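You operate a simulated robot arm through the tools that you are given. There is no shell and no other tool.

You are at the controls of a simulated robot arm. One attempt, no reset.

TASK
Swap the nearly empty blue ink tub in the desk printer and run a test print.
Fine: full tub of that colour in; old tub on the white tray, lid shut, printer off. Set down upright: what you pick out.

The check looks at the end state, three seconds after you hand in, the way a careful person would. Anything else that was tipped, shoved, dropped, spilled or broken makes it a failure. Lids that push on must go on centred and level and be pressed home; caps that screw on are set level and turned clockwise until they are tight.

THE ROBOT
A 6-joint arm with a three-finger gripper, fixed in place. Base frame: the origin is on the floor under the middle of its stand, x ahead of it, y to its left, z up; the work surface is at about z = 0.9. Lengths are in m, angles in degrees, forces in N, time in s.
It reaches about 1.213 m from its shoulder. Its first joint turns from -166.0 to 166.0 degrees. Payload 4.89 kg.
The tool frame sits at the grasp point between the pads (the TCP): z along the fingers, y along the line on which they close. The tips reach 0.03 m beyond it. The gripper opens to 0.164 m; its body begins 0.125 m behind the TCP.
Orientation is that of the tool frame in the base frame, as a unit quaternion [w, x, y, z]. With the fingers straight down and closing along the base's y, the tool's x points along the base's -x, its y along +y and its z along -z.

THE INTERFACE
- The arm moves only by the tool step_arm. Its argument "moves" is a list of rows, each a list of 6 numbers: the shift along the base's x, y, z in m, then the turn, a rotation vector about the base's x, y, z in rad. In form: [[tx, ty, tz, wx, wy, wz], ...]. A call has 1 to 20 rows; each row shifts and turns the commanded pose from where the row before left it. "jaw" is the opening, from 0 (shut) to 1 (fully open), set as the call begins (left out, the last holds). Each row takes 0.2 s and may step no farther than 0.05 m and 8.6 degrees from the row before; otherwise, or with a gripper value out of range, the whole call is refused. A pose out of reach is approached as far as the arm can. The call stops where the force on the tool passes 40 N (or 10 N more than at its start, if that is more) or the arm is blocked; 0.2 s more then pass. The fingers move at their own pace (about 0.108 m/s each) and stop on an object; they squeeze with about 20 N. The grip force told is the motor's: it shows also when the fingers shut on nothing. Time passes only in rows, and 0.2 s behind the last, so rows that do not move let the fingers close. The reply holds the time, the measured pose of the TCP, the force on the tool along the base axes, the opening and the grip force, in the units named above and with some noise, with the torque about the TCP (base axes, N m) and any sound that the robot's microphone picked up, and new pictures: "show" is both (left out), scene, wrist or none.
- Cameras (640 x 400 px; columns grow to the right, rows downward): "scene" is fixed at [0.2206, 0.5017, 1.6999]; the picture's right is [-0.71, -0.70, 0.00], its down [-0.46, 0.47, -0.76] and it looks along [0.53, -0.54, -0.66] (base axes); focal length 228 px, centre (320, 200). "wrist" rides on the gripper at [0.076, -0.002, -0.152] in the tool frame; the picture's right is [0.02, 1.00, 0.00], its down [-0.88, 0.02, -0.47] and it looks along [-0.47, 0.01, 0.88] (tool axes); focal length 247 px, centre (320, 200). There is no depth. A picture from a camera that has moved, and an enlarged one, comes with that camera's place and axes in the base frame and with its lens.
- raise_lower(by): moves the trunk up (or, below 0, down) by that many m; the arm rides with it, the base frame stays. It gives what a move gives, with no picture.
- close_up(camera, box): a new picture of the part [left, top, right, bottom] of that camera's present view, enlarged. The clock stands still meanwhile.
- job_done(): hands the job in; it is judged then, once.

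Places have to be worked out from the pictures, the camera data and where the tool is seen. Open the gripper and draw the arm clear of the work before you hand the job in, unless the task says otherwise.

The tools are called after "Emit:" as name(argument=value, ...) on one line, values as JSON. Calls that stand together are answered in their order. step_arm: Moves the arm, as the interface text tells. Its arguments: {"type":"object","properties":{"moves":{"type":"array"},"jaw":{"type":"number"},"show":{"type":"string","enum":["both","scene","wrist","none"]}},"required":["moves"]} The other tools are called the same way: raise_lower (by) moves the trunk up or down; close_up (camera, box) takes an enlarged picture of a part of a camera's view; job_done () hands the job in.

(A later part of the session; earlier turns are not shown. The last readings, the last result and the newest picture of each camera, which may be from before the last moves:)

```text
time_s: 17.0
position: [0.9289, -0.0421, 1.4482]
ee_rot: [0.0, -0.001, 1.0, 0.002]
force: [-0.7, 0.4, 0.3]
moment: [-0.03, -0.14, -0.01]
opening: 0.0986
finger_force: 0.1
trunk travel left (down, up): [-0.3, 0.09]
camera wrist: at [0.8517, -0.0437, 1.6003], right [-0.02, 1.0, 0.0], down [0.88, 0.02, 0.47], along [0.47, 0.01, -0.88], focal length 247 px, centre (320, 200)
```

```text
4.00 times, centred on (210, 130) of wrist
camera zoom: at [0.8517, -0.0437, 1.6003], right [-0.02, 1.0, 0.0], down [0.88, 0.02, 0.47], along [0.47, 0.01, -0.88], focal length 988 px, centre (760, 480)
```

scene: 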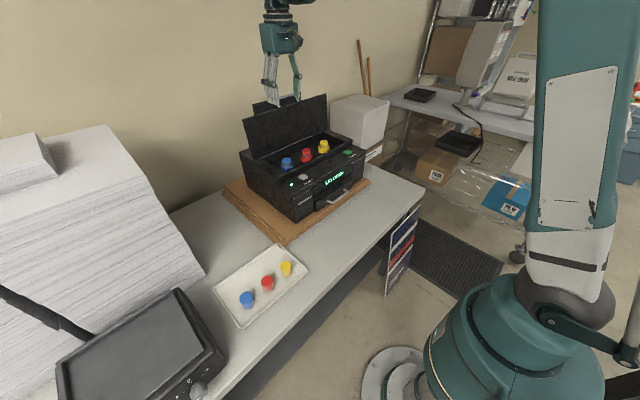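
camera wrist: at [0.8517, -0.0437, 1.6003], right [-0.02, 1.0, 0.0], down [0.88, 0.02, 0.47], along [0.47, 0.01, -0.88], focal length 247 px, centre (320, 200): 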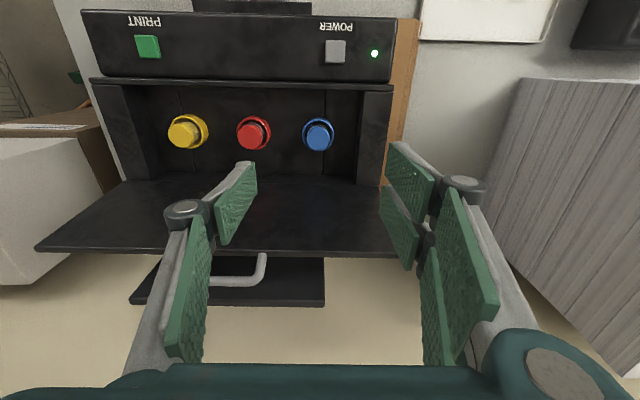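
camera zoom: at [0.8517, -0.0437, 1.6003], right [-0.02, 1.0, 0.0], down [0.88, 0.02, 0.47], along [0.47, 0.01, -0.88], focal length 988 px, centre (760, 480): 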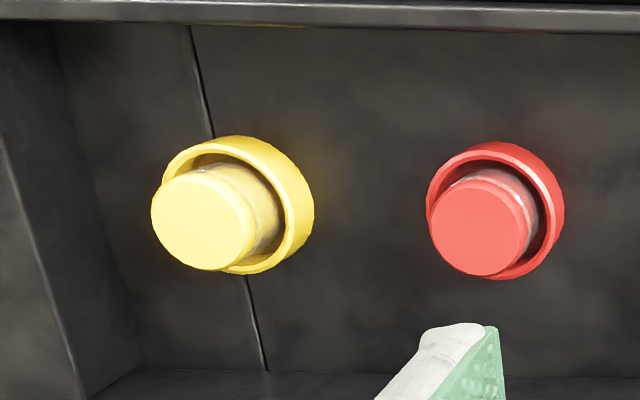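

The old blue tub: cap top at about (0.968,-0.045,1.147), cap Ø≈41 mm, sitting in a cup whose rim is near z=1.111 (so about 36 mm is exposed). I descend to a hover above it with the jaw at about 79 mm.

Emit:
step_arm(moves=[[0.0078, -0.0006, -0.0396, 0, 0, 0], [0.0078, -0.0006, -0.0396, 0, 0, 0], [0.0078, -0.0006, -0.0396, 0, 0, 0], [0.0078, -0.0006, -0.0396, 0, 0, 0], [0.0078, -0.0006, -0.0396, 0, 0, 0]], jaw=0.48)

Emit:
close_up(camera="wrist", box=[220, 70, 420, 220])

Emit:
close_up(camera="scene", box=[240, 90, 370, 200])

```text
time_s: 18.2
position: [0.9669, -0.0439, 1.2491]
ee_rot: [0.0, 0.0, 1.0, 0.001]
force: [0.3, 0.0, 1.0]
moment: [-0.01, -0.09, -0.01]
opening: 0.0787
finger_force: 0.3
trunk travel left (down, up): [-0.3, 0.09]
camera wrist: at [0.8904, -0.0452, 1.4013], right [-0.02, 1.0, 0.0], down [0.88, 0.02, 0.47], along [0.47, 0.01, -0.88], focal length 247 px, centre (320, 200)
```

scene: 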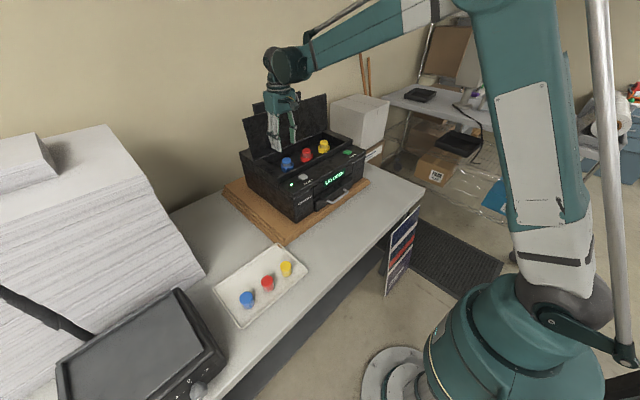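
wrist: 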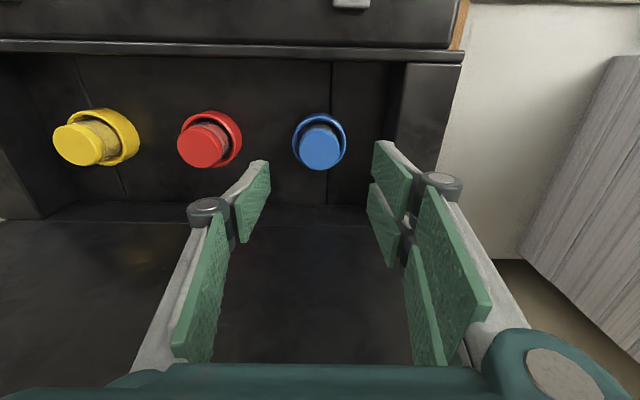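

```text
2.67 times, centred on (320, 145) of wrist
camera zoom: at [0.8904, -0.0452, 1.4013], right [-0.02, 1.0, 0.0], down [0.88, 0.02, 0.47], along [0.47, 0.01, -0.88], focal length 659 px, centre (320, 347)
```

zoom: 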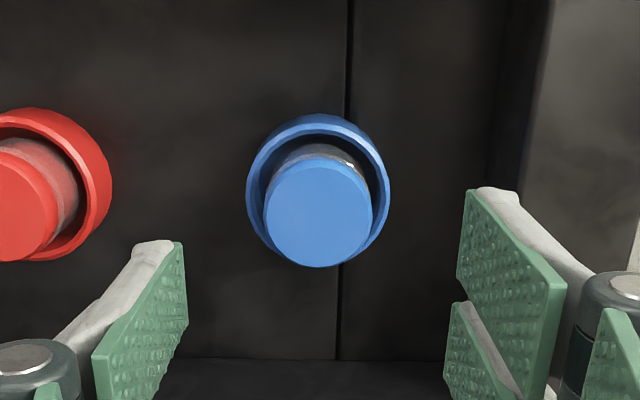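

```text
3.64 times, centred on (305, 145) of scene
camera zoom: at [0.2206, 0.5017, 1.6999], right [-0.71, -0.7, 0.0], down [-0.46, 0.47, -0.76], along [0.53, -0.54, -0.66], focal length 827 px, centre (374, 400)
```

zoom: 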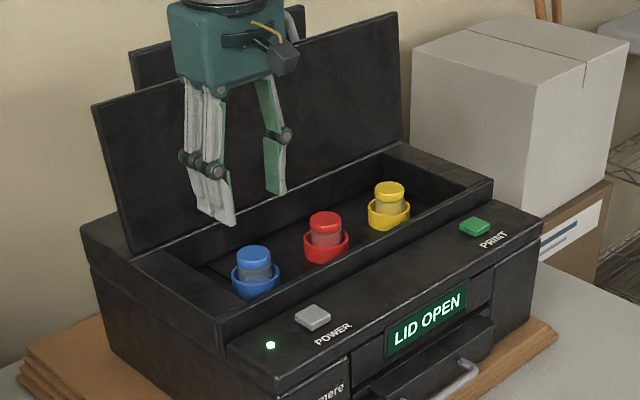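

The tub is centred under the tool (cap about (0.966,-0.044)). I descend 10 cm so the fingertips come to just above the cup's rim, on either side of the cap.

Emit:
step_arm(moves=[[-0.0005, 0, -0.025, 0, 0, 0], [0, 0, -0.025, 0, 0, 0], [0, 0, -0.025, 0, 0, 0], [0, 0, -0.024, 0, 0, 0]])

Emit:
close_up(camera="wrist", box=[220, 100, 420, 250])

Emit:
close_up(camera="scene", box=[240, 110, 340, 190])

```text
time_s: 19.2
position: [0.9663, -0.0453, 1.1515]
ee_rot: [0.0, 0.0, 1.0, 0.0]
force: [-0.3, 0.7, 1.2]
moment: [0.03, -0.05, -0.03]
opening: 0.0787
finger_force: 0.1
trunk travel left (down, up): [-0.3, 0.09]
camera wrist: at [0.8899, -0.0463, 1.3032], right [-0.02, 1.0, 0.0], down [0.88, 0.02, 0.47], along [0.47, 0.01, -0.88], focal length 247 px, centre (320, 200)
```

scene: 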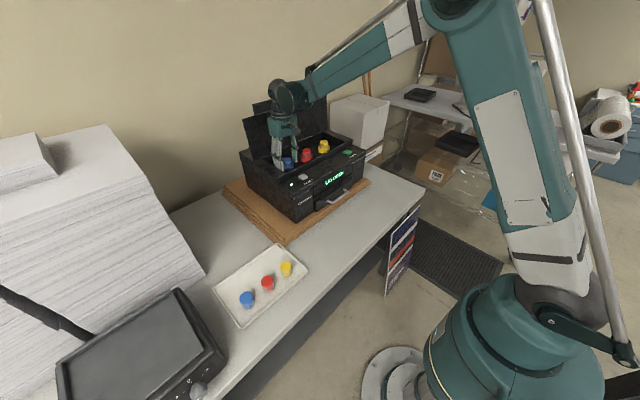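
wrist: 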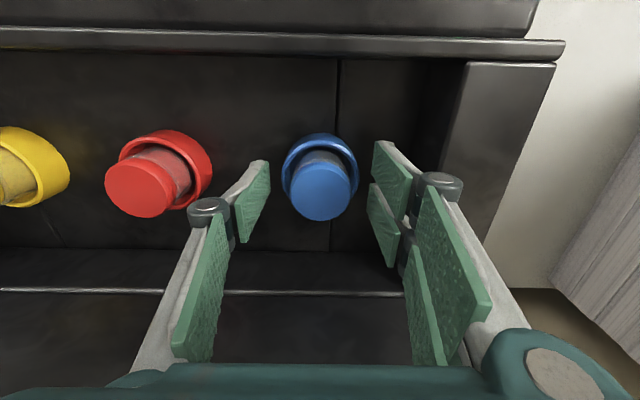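

```text
2.67 times, centred on (320, 175) of wrist
camera zoom: at [0.8899, -0.0463, 1.3032], right [-0.02, 1.0, 0.0], down [0.88, 0.02, 0.47], along [0.47, 0.01, -0.88], focal length 659 px, centre (320, 267)
```

zoom: 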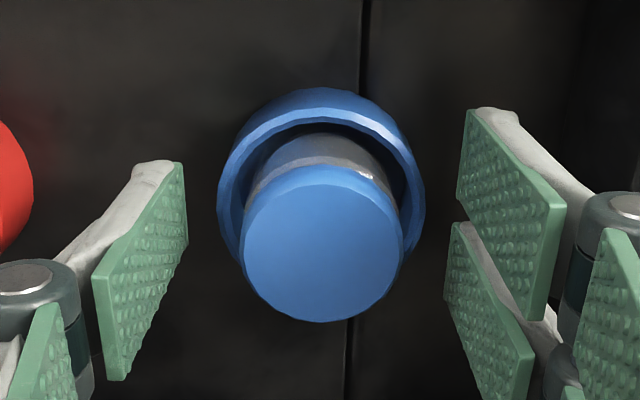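

```text
5.00 times, centred on (290, 150) of scene
camera zoom: at [0.2206, 0.5017, 1.6999], right [-0.71, -0.7, 0.0], down [-0.46, 0.47, -0.76], along [0.53, -0.54, -0.66], focal length 1138 px, centre (470, 450)
```

zoom: 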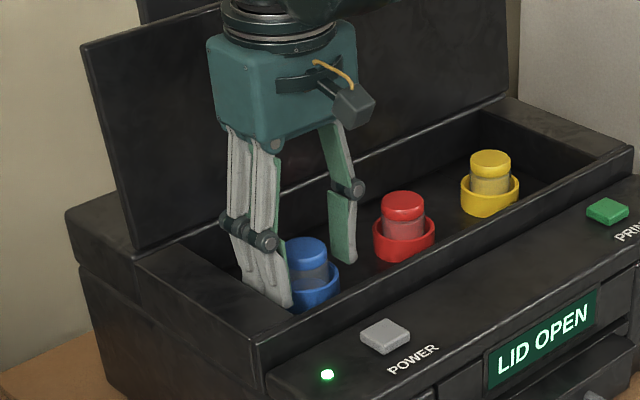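

The cap is centred between the pads and level with the TCP. I raise 3 mm to be sure the tips pass over the cup rim, then close on the cap.

Emit:
step_arm(moves=[[0.001, 0, 0.003, 0, 0, 0], [0, 0, 0, 0, 0, 0], [0, 0, 0, 0, 0, 0], [0, 0, 0, 0, 0, 0], [0, 0, 0, 0, 0, 0]], jaw=0)

Emit:
close_up(camera="wrist", box=[220, 100, 420, 250])

Emit:
close_up(camera="scene", box=[240, 110, 340, 190])

```text
time_s: 20.4
position: [0.9678, -0.0455, 1.1545]
ee_rot: [0.0, 0.0, 1.0, 0.001]
force: [0.0, -0.8, 1.3]
moment: [0.0, -0.07, 0.02]
opening: 0.0424
finger_force: 20.0
trunk travel left (down, up): [-0.3, 0.09]
camera wrist: at [0.8913, -0.0462, 1.3065], right [-0.02, 1.0, 0.0], down [0.88, 0.02, 0.47], along [0.47, 0.01, -0.88], focal length 247 px, centre (320, 200)
```

scene: 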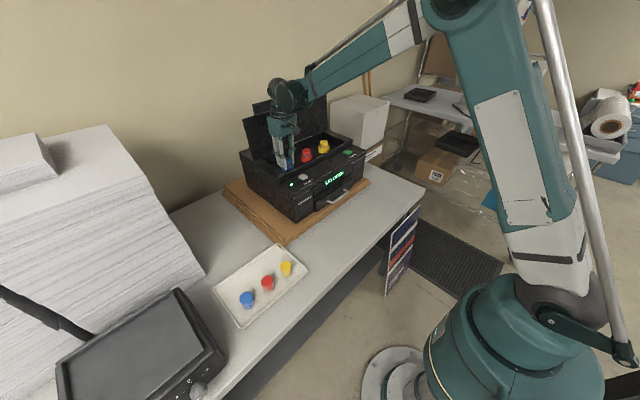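
wrist: 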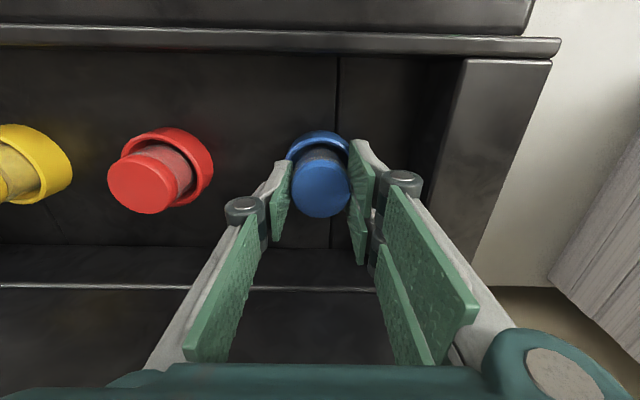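

```text
2.67 times, centred on (320, 175) of wrist
camera zoom: at [0.8913, -0.0462, 1.3065], right [-0.02, 1.0, 0.0], down [0.88, 0.02, 0.47], along [0.47, 0.01, -0.88], focal length 659 px, centre (320, 267)
```

zoom: 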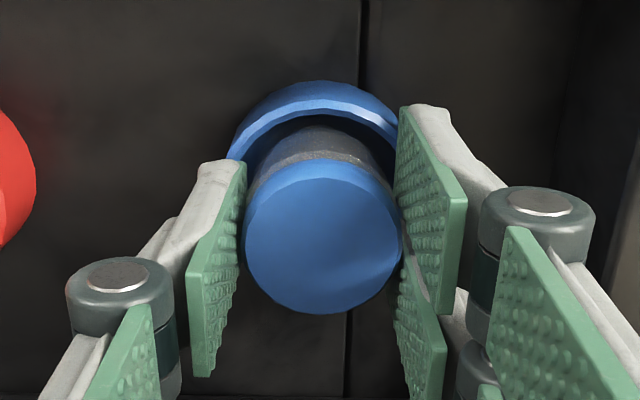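

```text
5.00 times, centred on (290, 150) of scene
camera zoom: at [0.2206, 0.5017, 1.6999], right [-0.71, -0.7, 0.0], down [-0.46, 0.47, -0.76], along [0.53, -0.54, -0.66], focal length 1138 px, centre (470, 450)
```

zoom: 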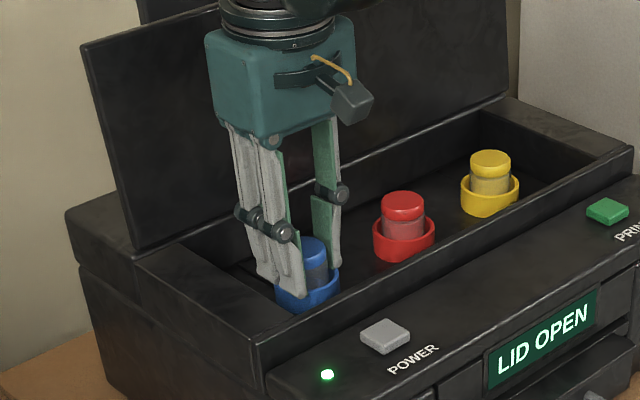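

Gripped on the cap at 42.4 mm with 20 N. I lift straight up slowly and check that the tub comes along.

Emit:
step_arm(moves=[[0, 0, 0.01, 0, 0, 0], [0, 0, 0.015, 0, 0, 0], [0, 0, 0.02, 0, 0, 0], [0, 0, 0.025, 0, 0, 0]])

Emit:
close_up(camera="wrist", box=[220, 100, 420, 250])

Emit:
close_up(camera="scene", box=[240, 90, 340, 190])

```text
time_s: 21.4
position: [0.9701, -0.046, 1.2246]
ee_rot: [-0.001, 0.0, 1.0, 0.002]
force: [1.0, 0.1, -0.3]
moment: [0.05, 0.05, 0.04]
opening: 0.0
finger_force: 20.4
trunk travel left (down, up): [-0.3, 0.09]
camera wrist: at [0.8936, -0.047, 1.3765], right [-0.02, 1.0, 0.0], down [0.88, 0.02, 0.47], along [0.47, 0.01, -0.88], focal length 247 px, centre (320, 200)
```

scene: 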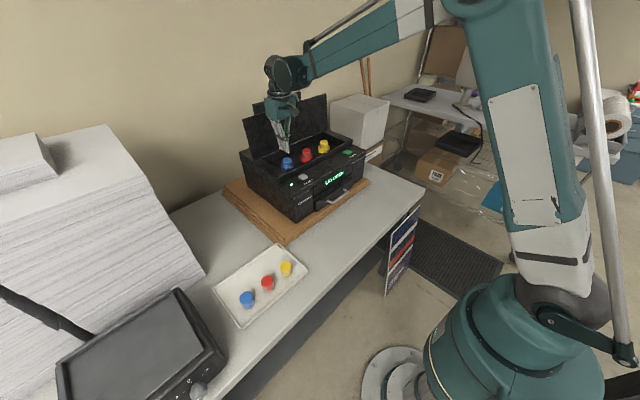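
wrist: 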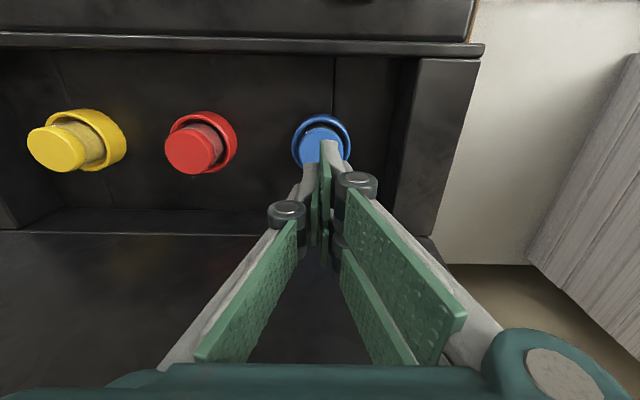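

```text
2.67 times, centred on (320, 175) of wrist
camera zoom: at [0.8936, -0.047, 1.3765], right [-0.02, 1.0, 0.0], down [0.88, 0.02, 0.47], along [0.47, 0.01, -0.88], focal length 659 px, centre (320, 267)
```

zoom: 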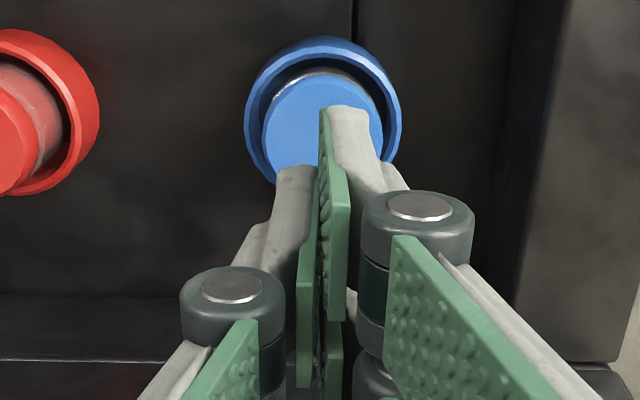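

```text
4.00 times, centred on (290, 140) of scene
camera zoom: at [0.2206, 0.5017, 1.6999], right [-0.71, -0.7, 0.0], down [-0.46, 0.47, -0.76], along [0.53, -0.54, -0.66], focal length 910 px, centre (440, 440)
```

zoom: 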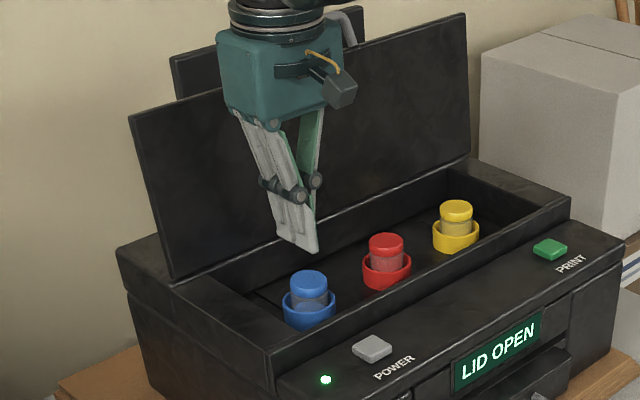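

The fingers slipped off: the tub stayed in its cup, so it either resists being pulled straight or the grip was too shallow. I look closely at the tub and cup for marks before trying again.

Emit:
close_up(camera="scene", box=[272, 140, 304, 176])

Emit:
close_up(camera="wrist", box=[150, 90, 250, 190])

Emit:
close_up(camera="wrist", box=[275, 100, 365, 180])

```text
11.11 times, centred on (288, 158) of scene
camera zoom: at [0.2206, 0.5017, 1.6999], right [-0.71, -0.7, 0.0], down [-0.46, 0.47, -0.76], along [0.53, -0.54, -0.66], focal length 2528 px, centre (676, 667)
```

zoom: 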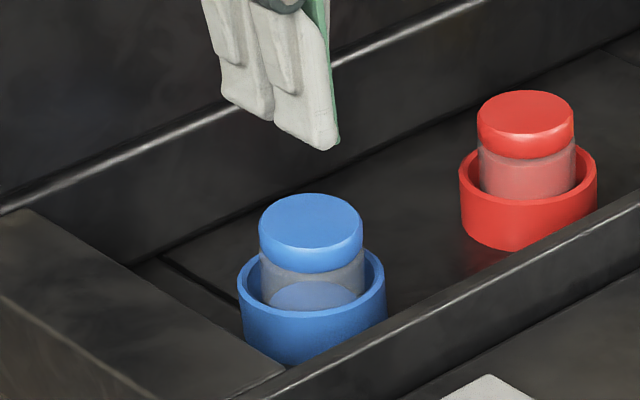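

```text
4.00 times, centred on (200, 140) of wrist
camera zoom: at [0.8936, -0.047, 1.3765], right [-0.02, 1.0, 0.0], down [0.88, 0.02, 0.47], along [0.47, 0.01, -0.88], focal length 988 px, centre (800, 440)
```

zoom: 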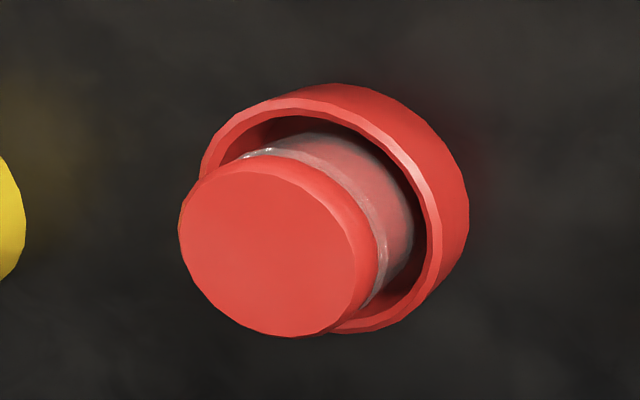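

```text
5.00 times, centred on (320, 140) of wrist
camera zoom: at [0.8936, -0.047, 1.3765], right [-0.02, 1.0, 0.0], down [0.88, 0.02, 0.47], along [0.47, 0.01, -0.88], focal length 1235 px, centre (320, 500)
```

zoom: 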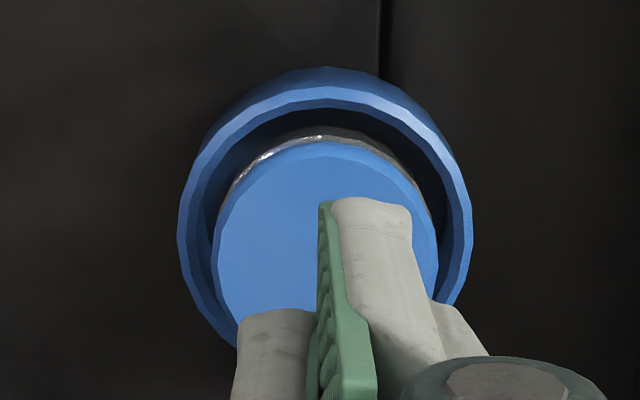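

No marks are visible. I open again and go back down for a slightly deeper grip, then pull slowly in small steps while reading the force.

Emit:
step_arm(moves=[[0, 0, 0, 0, 0, 0], [0, 0, 0, 0, 0, 0], [-0.0015, 0.0005, 0, 0, 0, 0], [0, 0, -0.025, 0, 0, 0], [0, 0, -0.025, 0, 0, 0], [0, 0, -0.023, 0, 0, 0]], jaw=0.48, show="wrist")

Emit:
close_up(camera="scene", box=[262, 130, 322, 180])

Emit:
close_up(camera="wrist", box=[220, 100, 420, 250])

```text
time_s: 22.8
position: [0.9684, -0.0461, 1.1497]
ee_rot: [0.0, 0.0, 1.0, 0.0]
force: [0.1, 0.0, -0.6]
moment: [0.02, -0.03, 0.04]
opening: 0.0787
finger_force: 0.0
trunk travel left (down, up): [-0.3, 0.09]
camera wrist: at [0.8908, -0.0468, 1.303], right [-0.02, 1.0, 0.0], down [0.88, 0.02, 0.47], along [0.47, 0.01, -0.88], focal length 247 px, centre (320, 200)
```

wrist: 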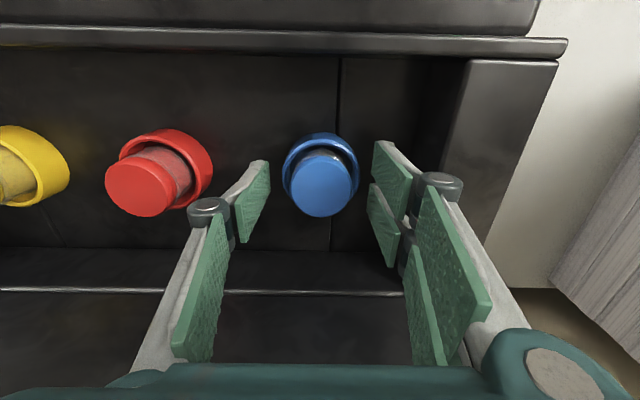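

```text
8.00 times, centred on (292, 155) of scene
camera zoom: at [0.2206, 0.5017, 1.6999], right [-0.71, -0.7, 0.0], down [-0.46, 0.47, -0.76], along [0.53, -0.54, -0.66], focal length 1820 px, centre (544, 560)
```

zoom: 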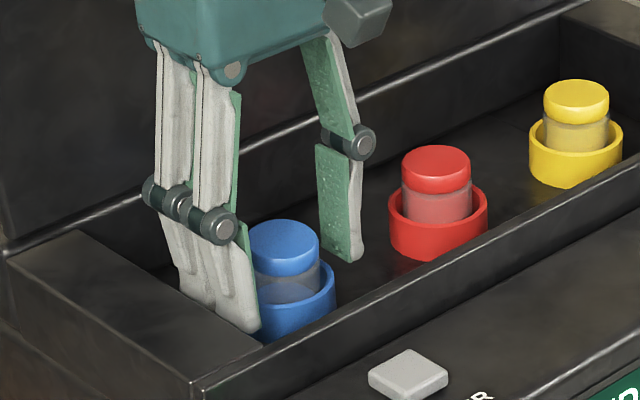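

```text
2.67 times, centred on (320, 175) of wrist
camera zoom: at [0.8908, -0.0468, 1.303], right [-0.02, 1.0, 0.0], down [0.88, 0.02, 0.47], along [0.47, 0.01, -0.88], focal length 659 px, centre (320, 267)
```

zoom: 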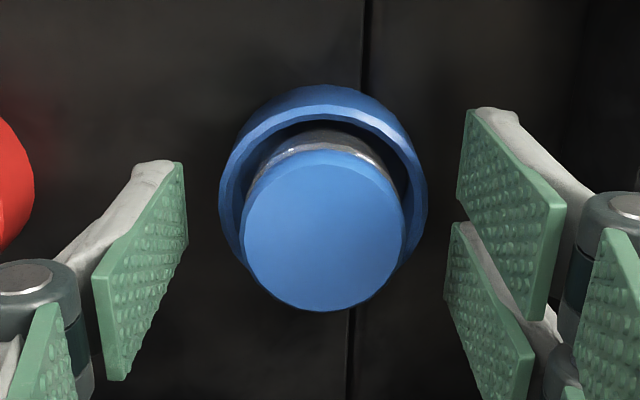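

The cap sits a few mm toward the front in its cup now, so it isn't rigidly locked. I recentre on it (x -3 mm) and close at this slightly lower height.

Emit:
step_arm(moves=[[-0.003, 0.0005, 0, 0, 0, 0], [0, 0, 0, 0, 0, 0], [0, 0, 0, 0, 0, 0], [0, 0, 0, 0, 0, 0], [0, 0, 0, 0, 0, 0]], jaw=0, show="none")

Emit:
close_up(camera="wrist", box=[220, 100, 420, 250])

Emit:
close_up(camera="scene", box=[262, 130, 322, 180])

```text
time_s: 23.6
position: [0.9671, -0.0469, 1.1515]
ee_rot: [0.001, 0.0, 1.0, 0.0]
force: [6.6, 0.4, 1.2]
moment: [0.15, -0.49, -0.26]
opening: 0.0609
finger_force: 44.8
trunk travel left (down, up): [-0.3, 0.09]
stopped in row 4: the force on the tool passed its limit at 41 N (the readings are from after the stop); the commanded pose is now the measured one
```

```text
2.67 times, centred on (320, 175) of wrist
camera zoom: at [0.8894, -0.0463, 1.3027], right [-0.02, 1.0, 0.0], down [0.88, 0.02, 0.48], along [0.48, 0.01, -0.88], focal length 659 px, centre (320, 267)
```

zoom: 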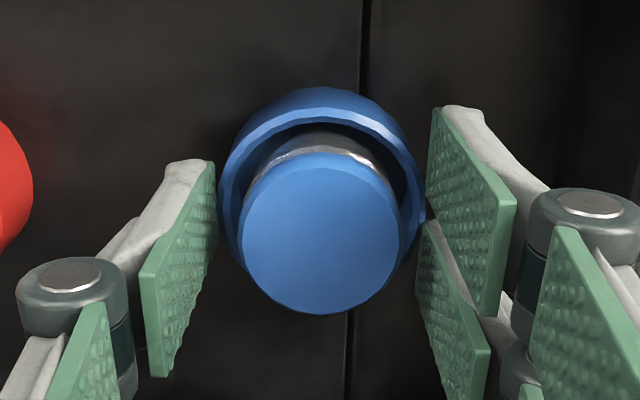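

```text
8.00 times, centred on (292, 155) of scene
camera zoom: at [0.2206, 0.5017, 1.6999], right [-0.71, -0.7, 0.0], down [-0.46, 0.47, -0.76], along [0.53, -0.54, -0.66], focal length 1820 px, centre (544, 560)
```

zoom: 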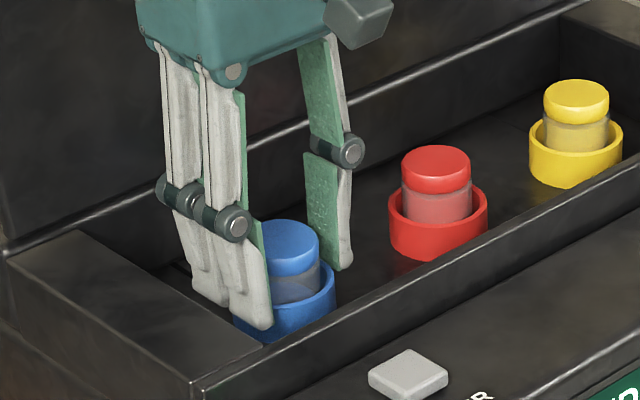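

The fingers met the cup rim (61 mm), so the rim is at about z=1.122 and the tips must be above that. I reopen, rise 5 mm, recentre on the cap (about x=0.962) and look.

Emit:
step_arm(moves=[[0, 0, 0, 0, 0, 0], [-0.002, 0.0005, 0.0025, 0, 0, 0], [-0.002, 0.0005, 0.0025, 0, 0, 0]], jaw=0.45, show="none")

Emit:
close_up(camera="wrist", box=[220, 100, 420, 250])

```text
time_s: 24.4
position: [0.9618, -0.0443, 1.155]
ee_rot: [0.0, 0.0, 1.0, 0.001]
force: [-0.1, -0.5, 0.0]
moment: [-0.01, 0.02, -0.02]
opening: 0.0738
finger_force: 0.1
trunk travel left (down, up): [-0.3, 0.09]
```

```text
2.67 times, centred on (320, 175) of wrist
camera zoom: at [0.8845, -0.0453, 1.3085], right [-0.02, 1.0, 0.0], down [0.88, 0.02, 0.48], along [0.48, 0.01, -0.88], focal length 659 px, centre (320, 267)
```

zoom: 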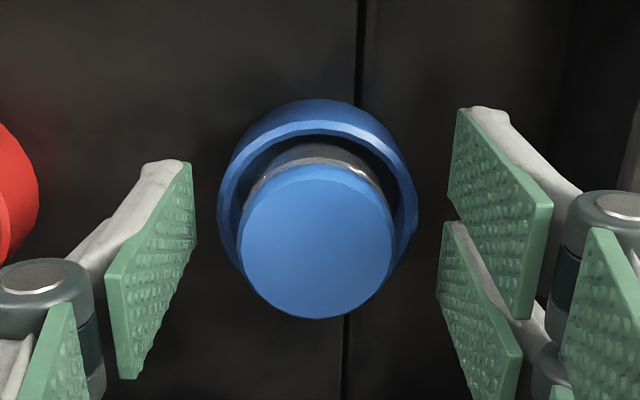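

Centred and above the rim. I close and then pull up just 3 mm, reading force and opening.

Emit:
step_arm(moves=[[-0.001, 0, 0, 0, 0, 0], [0, 0, 0, 0, 0, 0], [0, 0, 0, 0, 0, 0], [0, 0, 0, 0, 0, 0]], jaw=0, show="none")

Emit:
close_up(camera="wrist", box=[220, 100, 420, 250])

Emit:
step_arm(moves=[[0, 0, 0.003, 0, 0, 0]], show="none")

Emit:
close_up(camera="wrist", box=[220, 100, 420, 250])

```text
time_s: 25.4
position: [0.9605, -0.0442, 1.1562]
ee_rot: [0.002, 0.0, 1.0, 0.0]
force: [2.1, 1.0, 5.7]
moment: [0.0, -0.09, 0.01]
opening: 0.043
finger_force: 19.8
trunk travel left (down, up): [-0.3, 0.09]
```

```text
2.67 times, centred on (320, 175) of wrist
camera zoom: at [0.8837, -0.0452, 1.3082], right [-0.02, 1.0, 0.0], down [0.88, 0.02, 0.48], along [0.48, 0.01, -0.88], focal length 659 px, centre (320, 267)
```

zoom: 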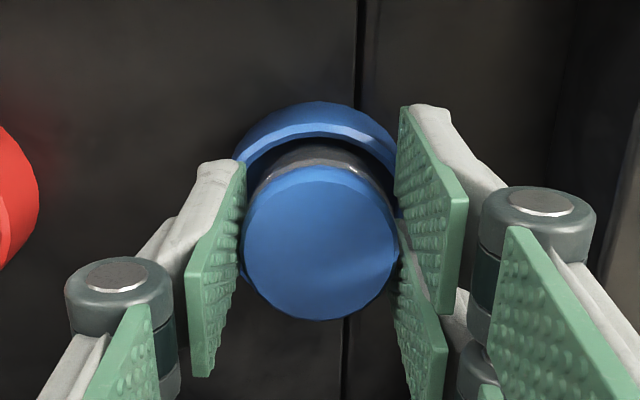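

```text
time_s: 25.8
position: [0.9607, -0.0455, 1.1592]
ee_rot: [0.001, 0.001, 1.0, 0.001]
force: [-0.7, -0.1, 0.6]
moment: [0.0, 0.03, -0.01]
opening: 0.0434
finger_force: 19.9
trunk travel left (down, up): [-0.3, 0.09]
```

```text
2.67 times, centred on (320, 175) of wrist
camera zoom: at [0.8841, -0.0449, 1.3114], right [-0.02, 1.0, 0.0], down [0.88, 0.02, 0.48], along [0.47, 0.01, -0.88], focal length 659 px, centre (320, 267)
```

zoom: 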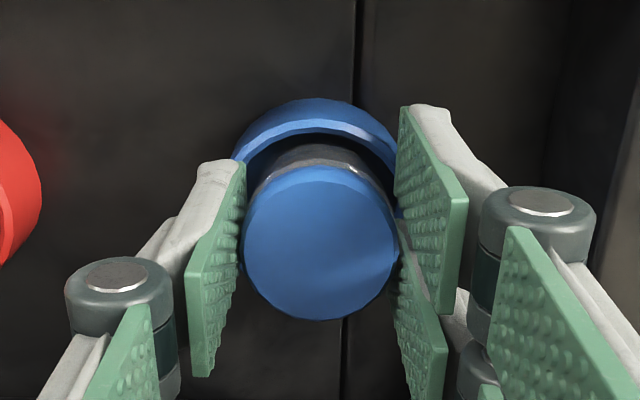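

The cap kept its place in the pads while the cup moved away, so it is rising with almost no force. I continue slowly.

Emit:
step_arm(moves=[[0, 0, 0.004, 0, 0, 0], [0, 0, 0.004, 0, 0, 0]], show="none")

Emit:
close_up(camera="wrist", box=[220, 100, 420, 250])

Emit:
close_up(camera="scene", box=[262, 130, 322, 180])

```text
time_s: 26.4
position: [0.9621, -0.044, 1.1672]
ee_rot: [0.001, 0.0, 1.0, 0.001]
force: [0.4, 0.6, -0.5]
moment: [0.0, 0.0, -0.01]
opening: 0.0429
finger_force: 20.2
trunk travel left (down, up): [-0.3, 0.09]
```

```text
2.67 times, centred on (320, 175) of wrist
camera zoom: at [0.8846, -0.0448, 1.3201], right [-0.02, 1.0, 0.0], down [0.88, 0.02, 0.48], along [0.48, 0.01, -0.88], focal length 659 px, centre (320, 267)
```

zoom: 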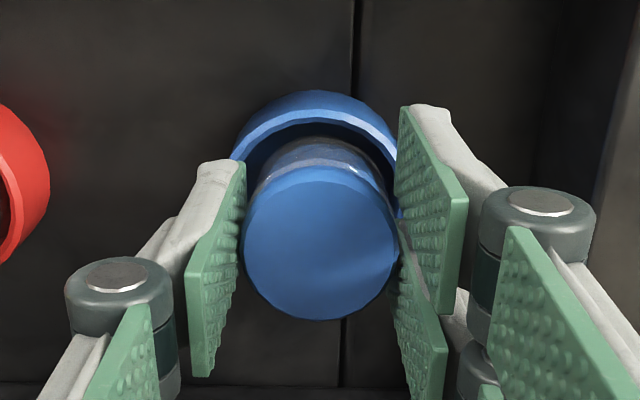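

```text
8.00 times, centred on (292, 155) of scene
camera zoom: at [0.2206, 0.5017, 1.6999], right [-0.71, -0.7, 0.0], down [-0.46, 0.47, -0.76], along [0.53, -0.54, -0.66], focal length 1820 px, centre (544, 560)
```

zoom: 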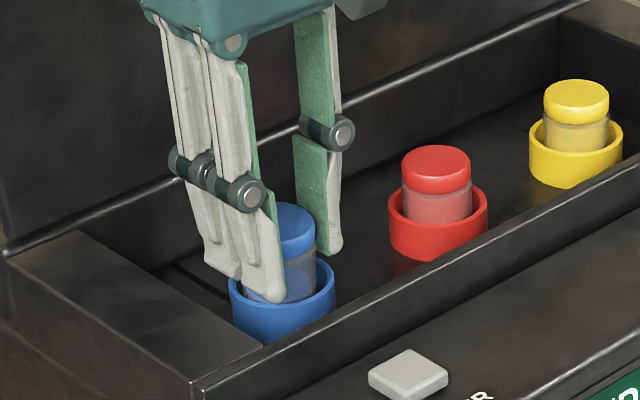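

It rises cleanly with no load. I keep lifting gently.

Emit:
step_arm(moves=[[0, 0, 0.004, 0, 0, 0], [0, 0, 0.004, 0, 0, 0], [0, 0, 0.004, 0, 0, 0], [0, 0, 0.004, 0, 0, 0], [0, 0, 0.004, 0, 0, 0]], show="none")

Emit:
close_up(camera="wrist", box=[220, 100, 420, 250])

Emit:
close_up(camera="scene", box=[262, 120, 322, 180])

```text
time_s: 27.6
position: [0.9618, -0.0449, 1.1868]
ee_rot: [0.001, 0.0, 1.0, 0.001]
force: [1.5, 0.9, 0.1]
moment: [0.0, 0.03, -0.01]
opening: 0.0428
finger_force: 19.9
trunk travel left (down, up): [-0.3, 0.09]
```

```text
2.67 times, centred on (320, 175) of wrist
camera zoom: at [0.8836, -0.0455, 1.3392], right [-0.02, 1.0, 0.0], down [0.88, 0.02, 0.48], along [0.48, 0.01, -0.88], focal length 659 px, centre (320, 267)
```

zoom: 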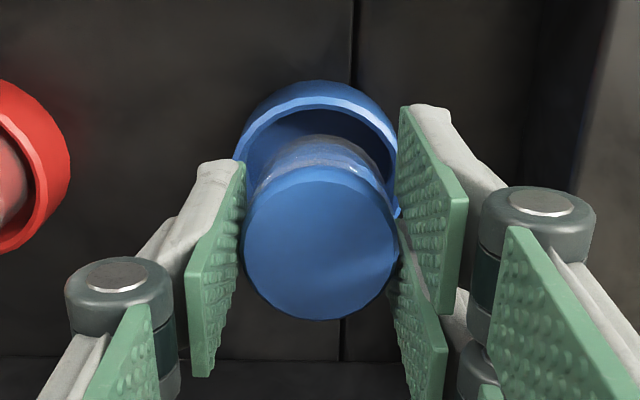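

```text
6.67 times, centred on (292, 150) of scene
camera zoom: at [0.2206, 0.5017, 1.6999], right [-0.71, -0.7, 0.0], down [-0.46, 0.47, -0.76], along [0.53, -0.54, -0.66], focal length 1517 px, centre (507, 533)
```

zoom: 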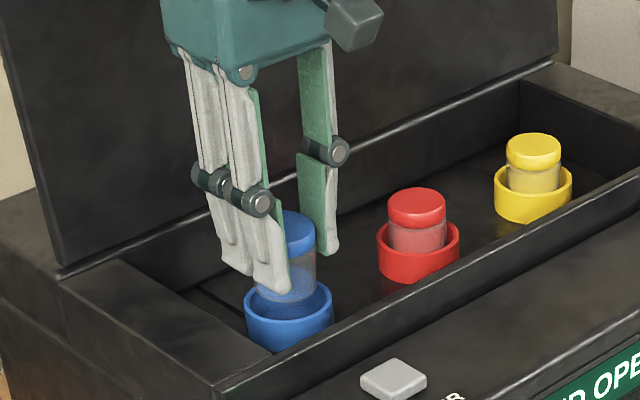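

The tub is nearly out. I keep lifting, gradually faster, to clear the cavity walls.

Emit:
step_arm(moves=[[0, 0, 0.005, 0, 0, 0], [0, 0, 0.006, 0, 0, 0], [0, 0, 0.008, 0, 0, 0], [0, 0, 0.01, 0, 0, 0], [0, 0, 0.012, 0, 0, 0], [0, 0, 0.012, 0, 0, 0], [0, 0, 0.012, 0, 0, 0], [0, 0, 0.012, 0, 0, 0], [0, 0, 0.01, 0, 0, 0], [0, 0, 0.006, 0, 0, 0]])

Emit:
close_up(camera="wrist", box=[220, 50, 420, 250])

Emit:
close_up(camera="scene", box=[250, 90, 330, 180])

```text
time_s: 29.8
position: [0.9602, -0.0448, 1.2796]
ee_rot: [0.001, 0.0, 1.0, 0.0]
force: [0.5, -0.5, -1.3]
moment: [0.0, 0.01, -0.01]
opening: 0.0428
finger_force: 19.8
trunk travel left (down, up): [-0.3, 0.09]
camera wrist: at [0.8833, -0.0456, 1.4321], right [-0.02, 1.0, 0.0], down [0.88, 0.02, 0.48], along [0.48, 0.01, -0.88], focal length 247 px, centre (320, 200)
```

scene: 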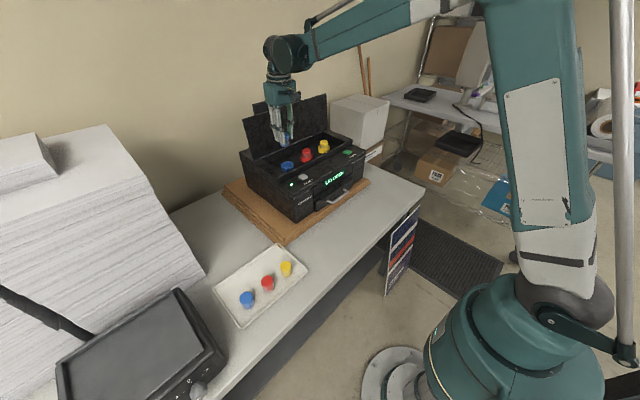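
wrist: 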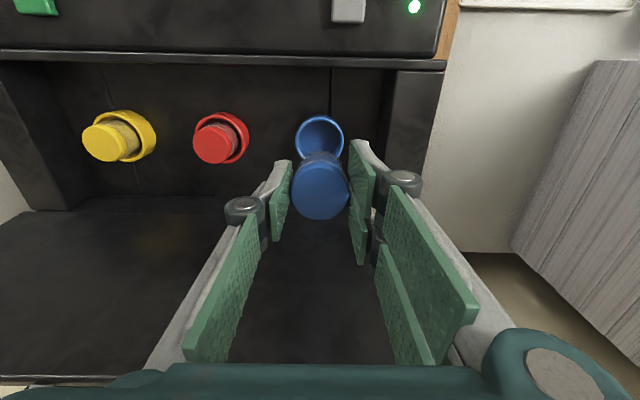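

```text
2.00 times, centred on (320, 150) of wrist
camera zoom: at [0.8833, -0.0456, 1.4321], right [-0.02, 1.0, 0.0], down [0.88, 0.02, 0.48], along [0.48, 0.01, -0.88], focal length 494 px, centre (320, 300)
```

zoom: 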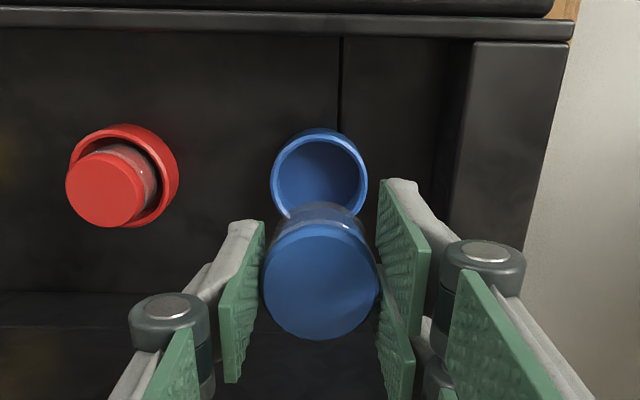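

```text
4.44 times, centred on (290, 135) of scene
camera zoom: at [0.2206, 0.5017, 1.6999], right [-0.71, -0.7, 0.0], down [-0.46, 0.47, -0.76], along [0.53, -0.54, -0.66], focal length 1011 px, centre (453, 489)
```

zoom: 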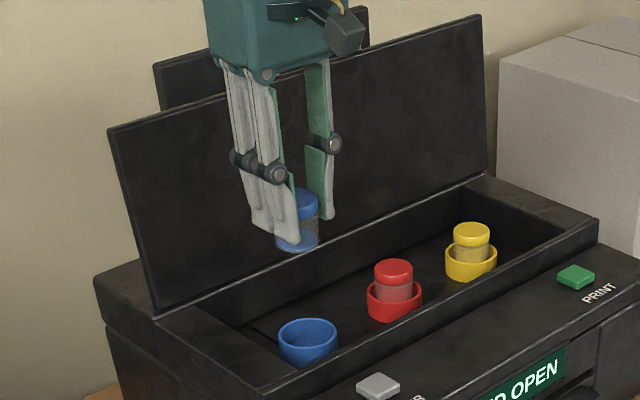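

The old tub is out and held upright; the empty cup is at about (0.9635,-0.0445). I carry it at this height to above the free back part of the white tray, around (0.733,0.29).

Emit:
step_arm(moves=[[-0.006, 0.009, 0.003, 0, 0, 0], [-0.012, 0.018, 0.003, 0, 0, 0], [-0.018, 0.027, 0, 0, 0, 0], [-0.019, 0.028, 0, 0, 0, 0], [-0.019, 0.028, 0, 0, 0, 0], [-0.019, 0.028, 0, 0, 0, 0], [-0.019, 0.028, 0, 0, 0, 0], [-0.019, 0.028, 0, 0, 0, 0], [-0.019, 0.028, 0, 0, 0, 0], [-0.019, 0.028, 0, 0, 0, 0], [-0.019, 0.028, 0, 0, 0, 0], [-0.018, 0.026, 0, 0, 0, 0], [-0.012, 0.018, 0, 0, 0, 0], [-0.009, 0.013, 0, 0, 0, 0]])

Emit:
close_up(camera="wrist", box=[160, 0, 480, 220])

```text
time_s: 32.8
position: [0.7331, 0.2888, 1.2864]
ee_rot: [0.001, -0.001, 1.0, 0.001]
force: [0.1, 0.1, -0.7]
moment: [0.05, 0.05, 0.02]
opening: 0.0432
finger_force: 20.1
trunk travel left (down, up): [-0.3, 0.09]
camera wrist: at [0.6556, 0.2888, 1.4388], right [-0.02, 1.0, 0.0], down [0.88, 0.02, 0.48], along [0.48, 0.01, -0.88], focal length 247 px, centre (320, 200)
```

scene: 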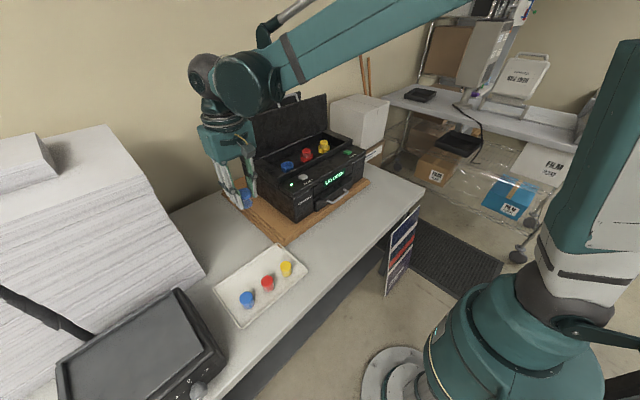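
wrist: 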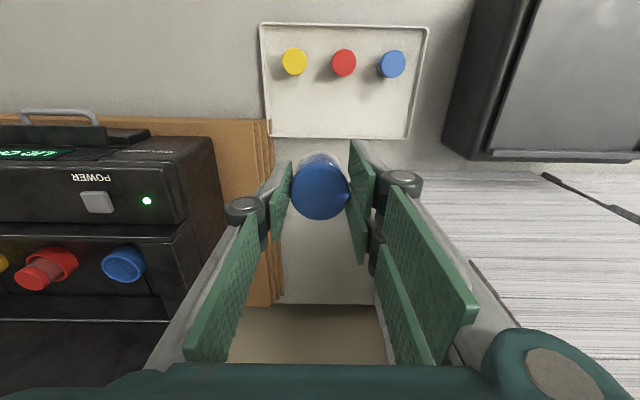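

```text
1.82 times, centred on (320, 110) of wrist
camera zoom: at [0.6556, 0.2888, 1.4388], right [-0.02, 1.0, 0.0], down [0.88, 0.02, 0.48], along [0.48, 0.01, -0.88], focal length 449 px, centre (320, 364)
```

zoom: 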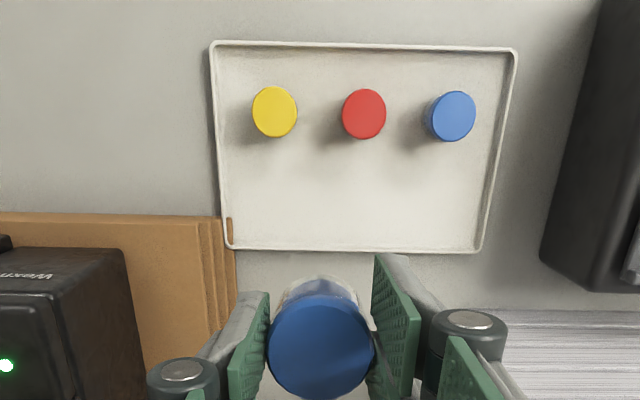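

I am above the free part of the tray (tray spans x 0.59–0.786, y 0.185–0.48; tubs at x≈0.647). I descend to just above the tray floor, then go slowly.

Emit:
step_arm(moves=[[0, 0, -0.015, 0, 0, 0], [0, 0, -0.03, 0, 0, 0], [0, 0, -0.035, 0, 0, 0], [0, 0, -0.035, 0, 0, 0], [0, 0, -0.035, 0, 0, 0], [0, 0, -0.035, 0, 0, 0], [0, 0, -0.035, 0, 0, 0], [0, 0, -0.03, 0, 0, 0], [0, 0, -0.02, 0, 0, 0], [0, 0, -0.015, 0, 0, 0], [0, 0, -0.01, 0, 0, 0]])

Emit:
close_up(camera="scene", box=[200, 190, 330, 330])

```text
time_s: 35.2
position: [0.7348, 0.2917, 0.9905]
ee_rot: [0.002, 0.0, 1.0, 0.0]
force: [-0.2, -0.5, -0.3]
moment: [0.05, -0.03, 0.01]
opening: 0.0431
finger_force: 20.3
trunk travel left (down, up): [-0.3, 0.09]
camera wrist: at [0.6573, 0.2901, 1.1429], right [-0.02, 1.0, 0.0], down [0.88, 0.02, 0.48], along [0.48, 0.01, -0.88], focal length 247 px, centre (320, 200)
```

scene: 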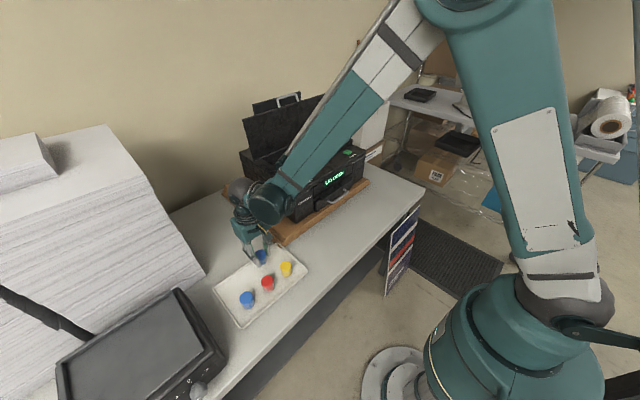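
wrist: 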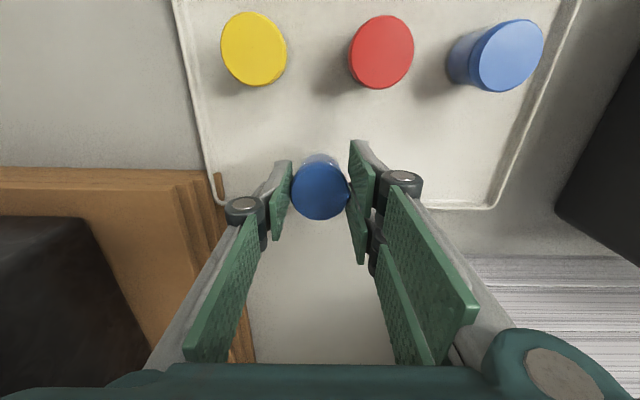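

```text
2.86 times, centred on (265, 260) of scene
camera zoom: at [0.2206, 0.5017, 1.6999], right [-0.71, -0.7, 0.0], down [-0.46, 0.47, -0.76], along [0.53, -0.54, -0.66], focal length 650 px, centre (477, 29)
```

zoom: 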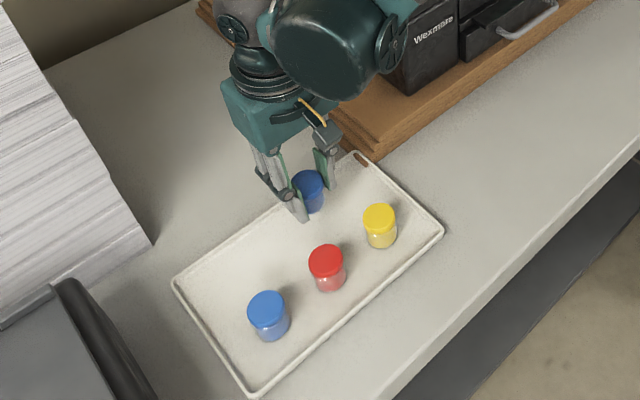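

Good clearance around it. I lower 2.4 cm in small steps, then feel for contact.

Emit:
step_arm(moves=[[-0.002, 0, -0.006, 0, 0, 0], [0, 0, -0.006, 0, 0, 0], [0, 0, -0.006, 0, 0, 0], [0, 0, -0.006, 0, 0, 0]], show="none")

Emit:
close_up(camera="scene", box=[235, 230, 295, 280])

```text
time_s: 36.2
position: [0.7315, 0.2914, 0.967]
ee_rot: [0.0, 0.0, 1.0, 0.001]
force: [-0.2, 0.5, -1.0]
moment: [-0.02, -0.03, -0.01]
opening: 0.0432
finger_force: 19.7
trunk travel left (down, up): [-0.3, 0.09]
```

```text
8.00 times, centred on (265, 255) of scene
camera zoom: at [0.2206, 0.5017, 1.6999], right [-0.71, -0.7, 0.0], down [-0.46, 0.47, -0.76], along [0.53, -0.54, -0.66], focal length 1820 px, centre (760, -240)
```

zoom: 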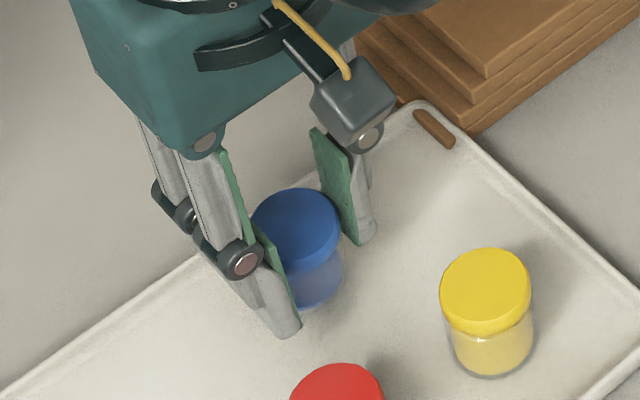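

The tub is close above the tray floor. I go down 2 mm per row, checking the force.

Emit:
step_arm(moves=[[0, 0, -0.002, 0, 0, 0], [0, 0, -0.002, 0, 0, 0], [0, 0, -0.002, 0, 0, 0]], show="none")

Emit:
step_arm(moves=[[0, 0, -0.002, 0, 0, 0], [0, 0, -0.001, 0, 0, 0]], show="none")

```text
time_s: 37.0
position: [0.7315, 0.291, 0.9613]
ee_rot: [0.001, 0.001, 1.0, 0.001]
force: [-0.2, 0.0, -0.6]
moment: [-0.03, 0.0, 0.0]
opening: 0.0433
finger_force: 19.9
trunk travel left (down, up): [-0.3, 0.09]
```

```text
time_s: 37.6
position: [0.7314, 0.2898, 0.9575]
ee_rot: [0.002, 0.001, 1.0, 0.0]
force: [0.7, 1.5, 4.0]
moment: [0.04, 0.02, 0.02]
opening: 0.0431
finger_force: 20.0
trunk travel left (down, up): [-0.3, 0.09]
```

Contact felt (+4 N) at TCP z≈0.958: the tub stands on the tray floor. I open the jaw to release and then check.

Emit:
step_arm(moves=[[0, 0, 0, 0, 0, 0], [0, 0, 0, 0, 0, 0], [0, 0, 0, 0, 0, 0]], jaw=0.45)

Emit:
close_up(camera="scene", box=[225, 225, 305, 295])

Emit:
close_up(camera="wrist", box=[220, 100, 420, 250])

```text
time_s: 38.4
position: [0.7318, 0.2902, 0.9572]
ee_rot: [0.001, 0.0, 1.0, 0.001]
force: [0.0, 0.0, -0.8]
moment: [-0.01, 0.0, 0.03]
opening: 0.074
finger_force: 0.1
trunk travel left (down, up): [-0.3, 0.09]
camera wrist: at [0.6547, 0.2896, 1.11], right [-0.02, 1.0, 0.0], down [0.88, 0.02, 0.48], along [0.48, 0.01, -0.88], focal length 247 px, centre (320, 200)
```

scene: 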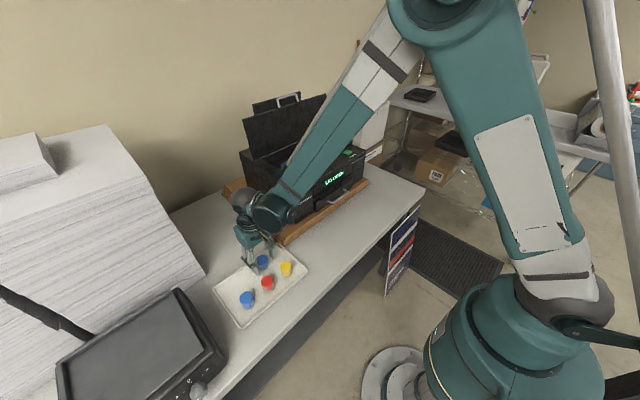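
wrist: 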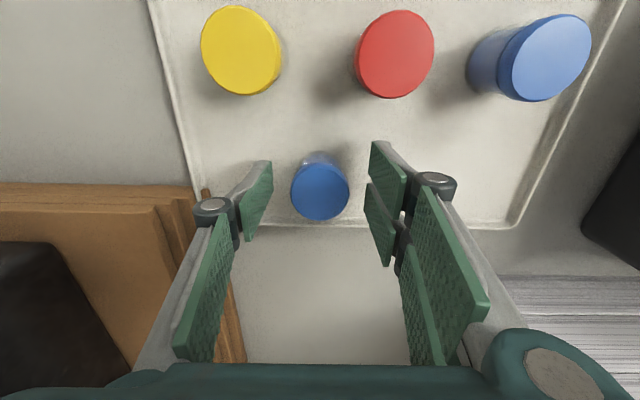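

```text
5.71 times, centred on (265, 260) of scene
camera zoom: at [0.2206, 0.5017, 1.6999], right [-0.71, -0.7, 0.0], down [-0.46, 0.47, -0.76], along [0.53, -0.54, -0.66], focal length 1300 px, centre (634, -143)
```

zoom: 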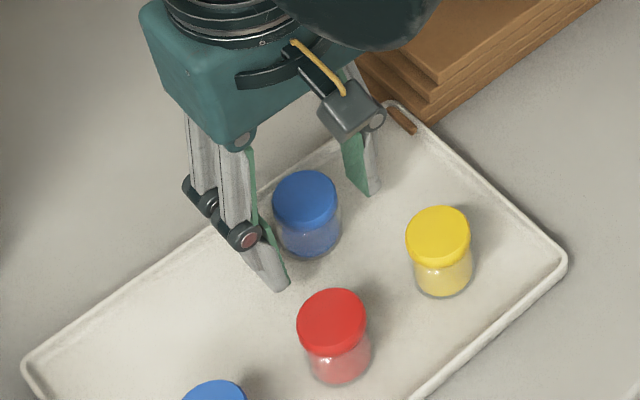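

```text
2.67 times, centred on (320, 175) of wrist
camera zoom: at [0.6547, 0.2896, 1.11], right [-0.02, 1.0, 0.0], down [0.88, 0.02, 0.48], along [0.48, 0.01, -0.88], focal length 659 px, centre (320, 267)
```

zoom: 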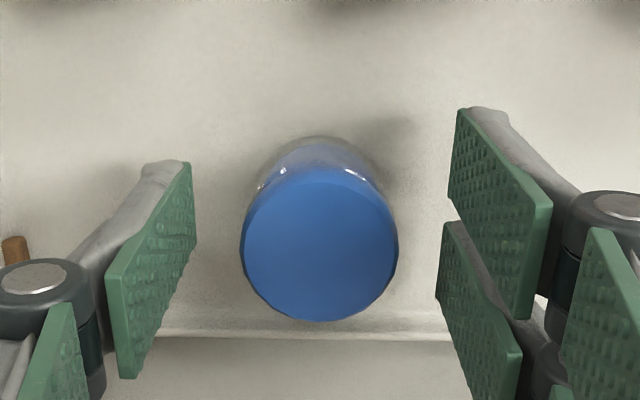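

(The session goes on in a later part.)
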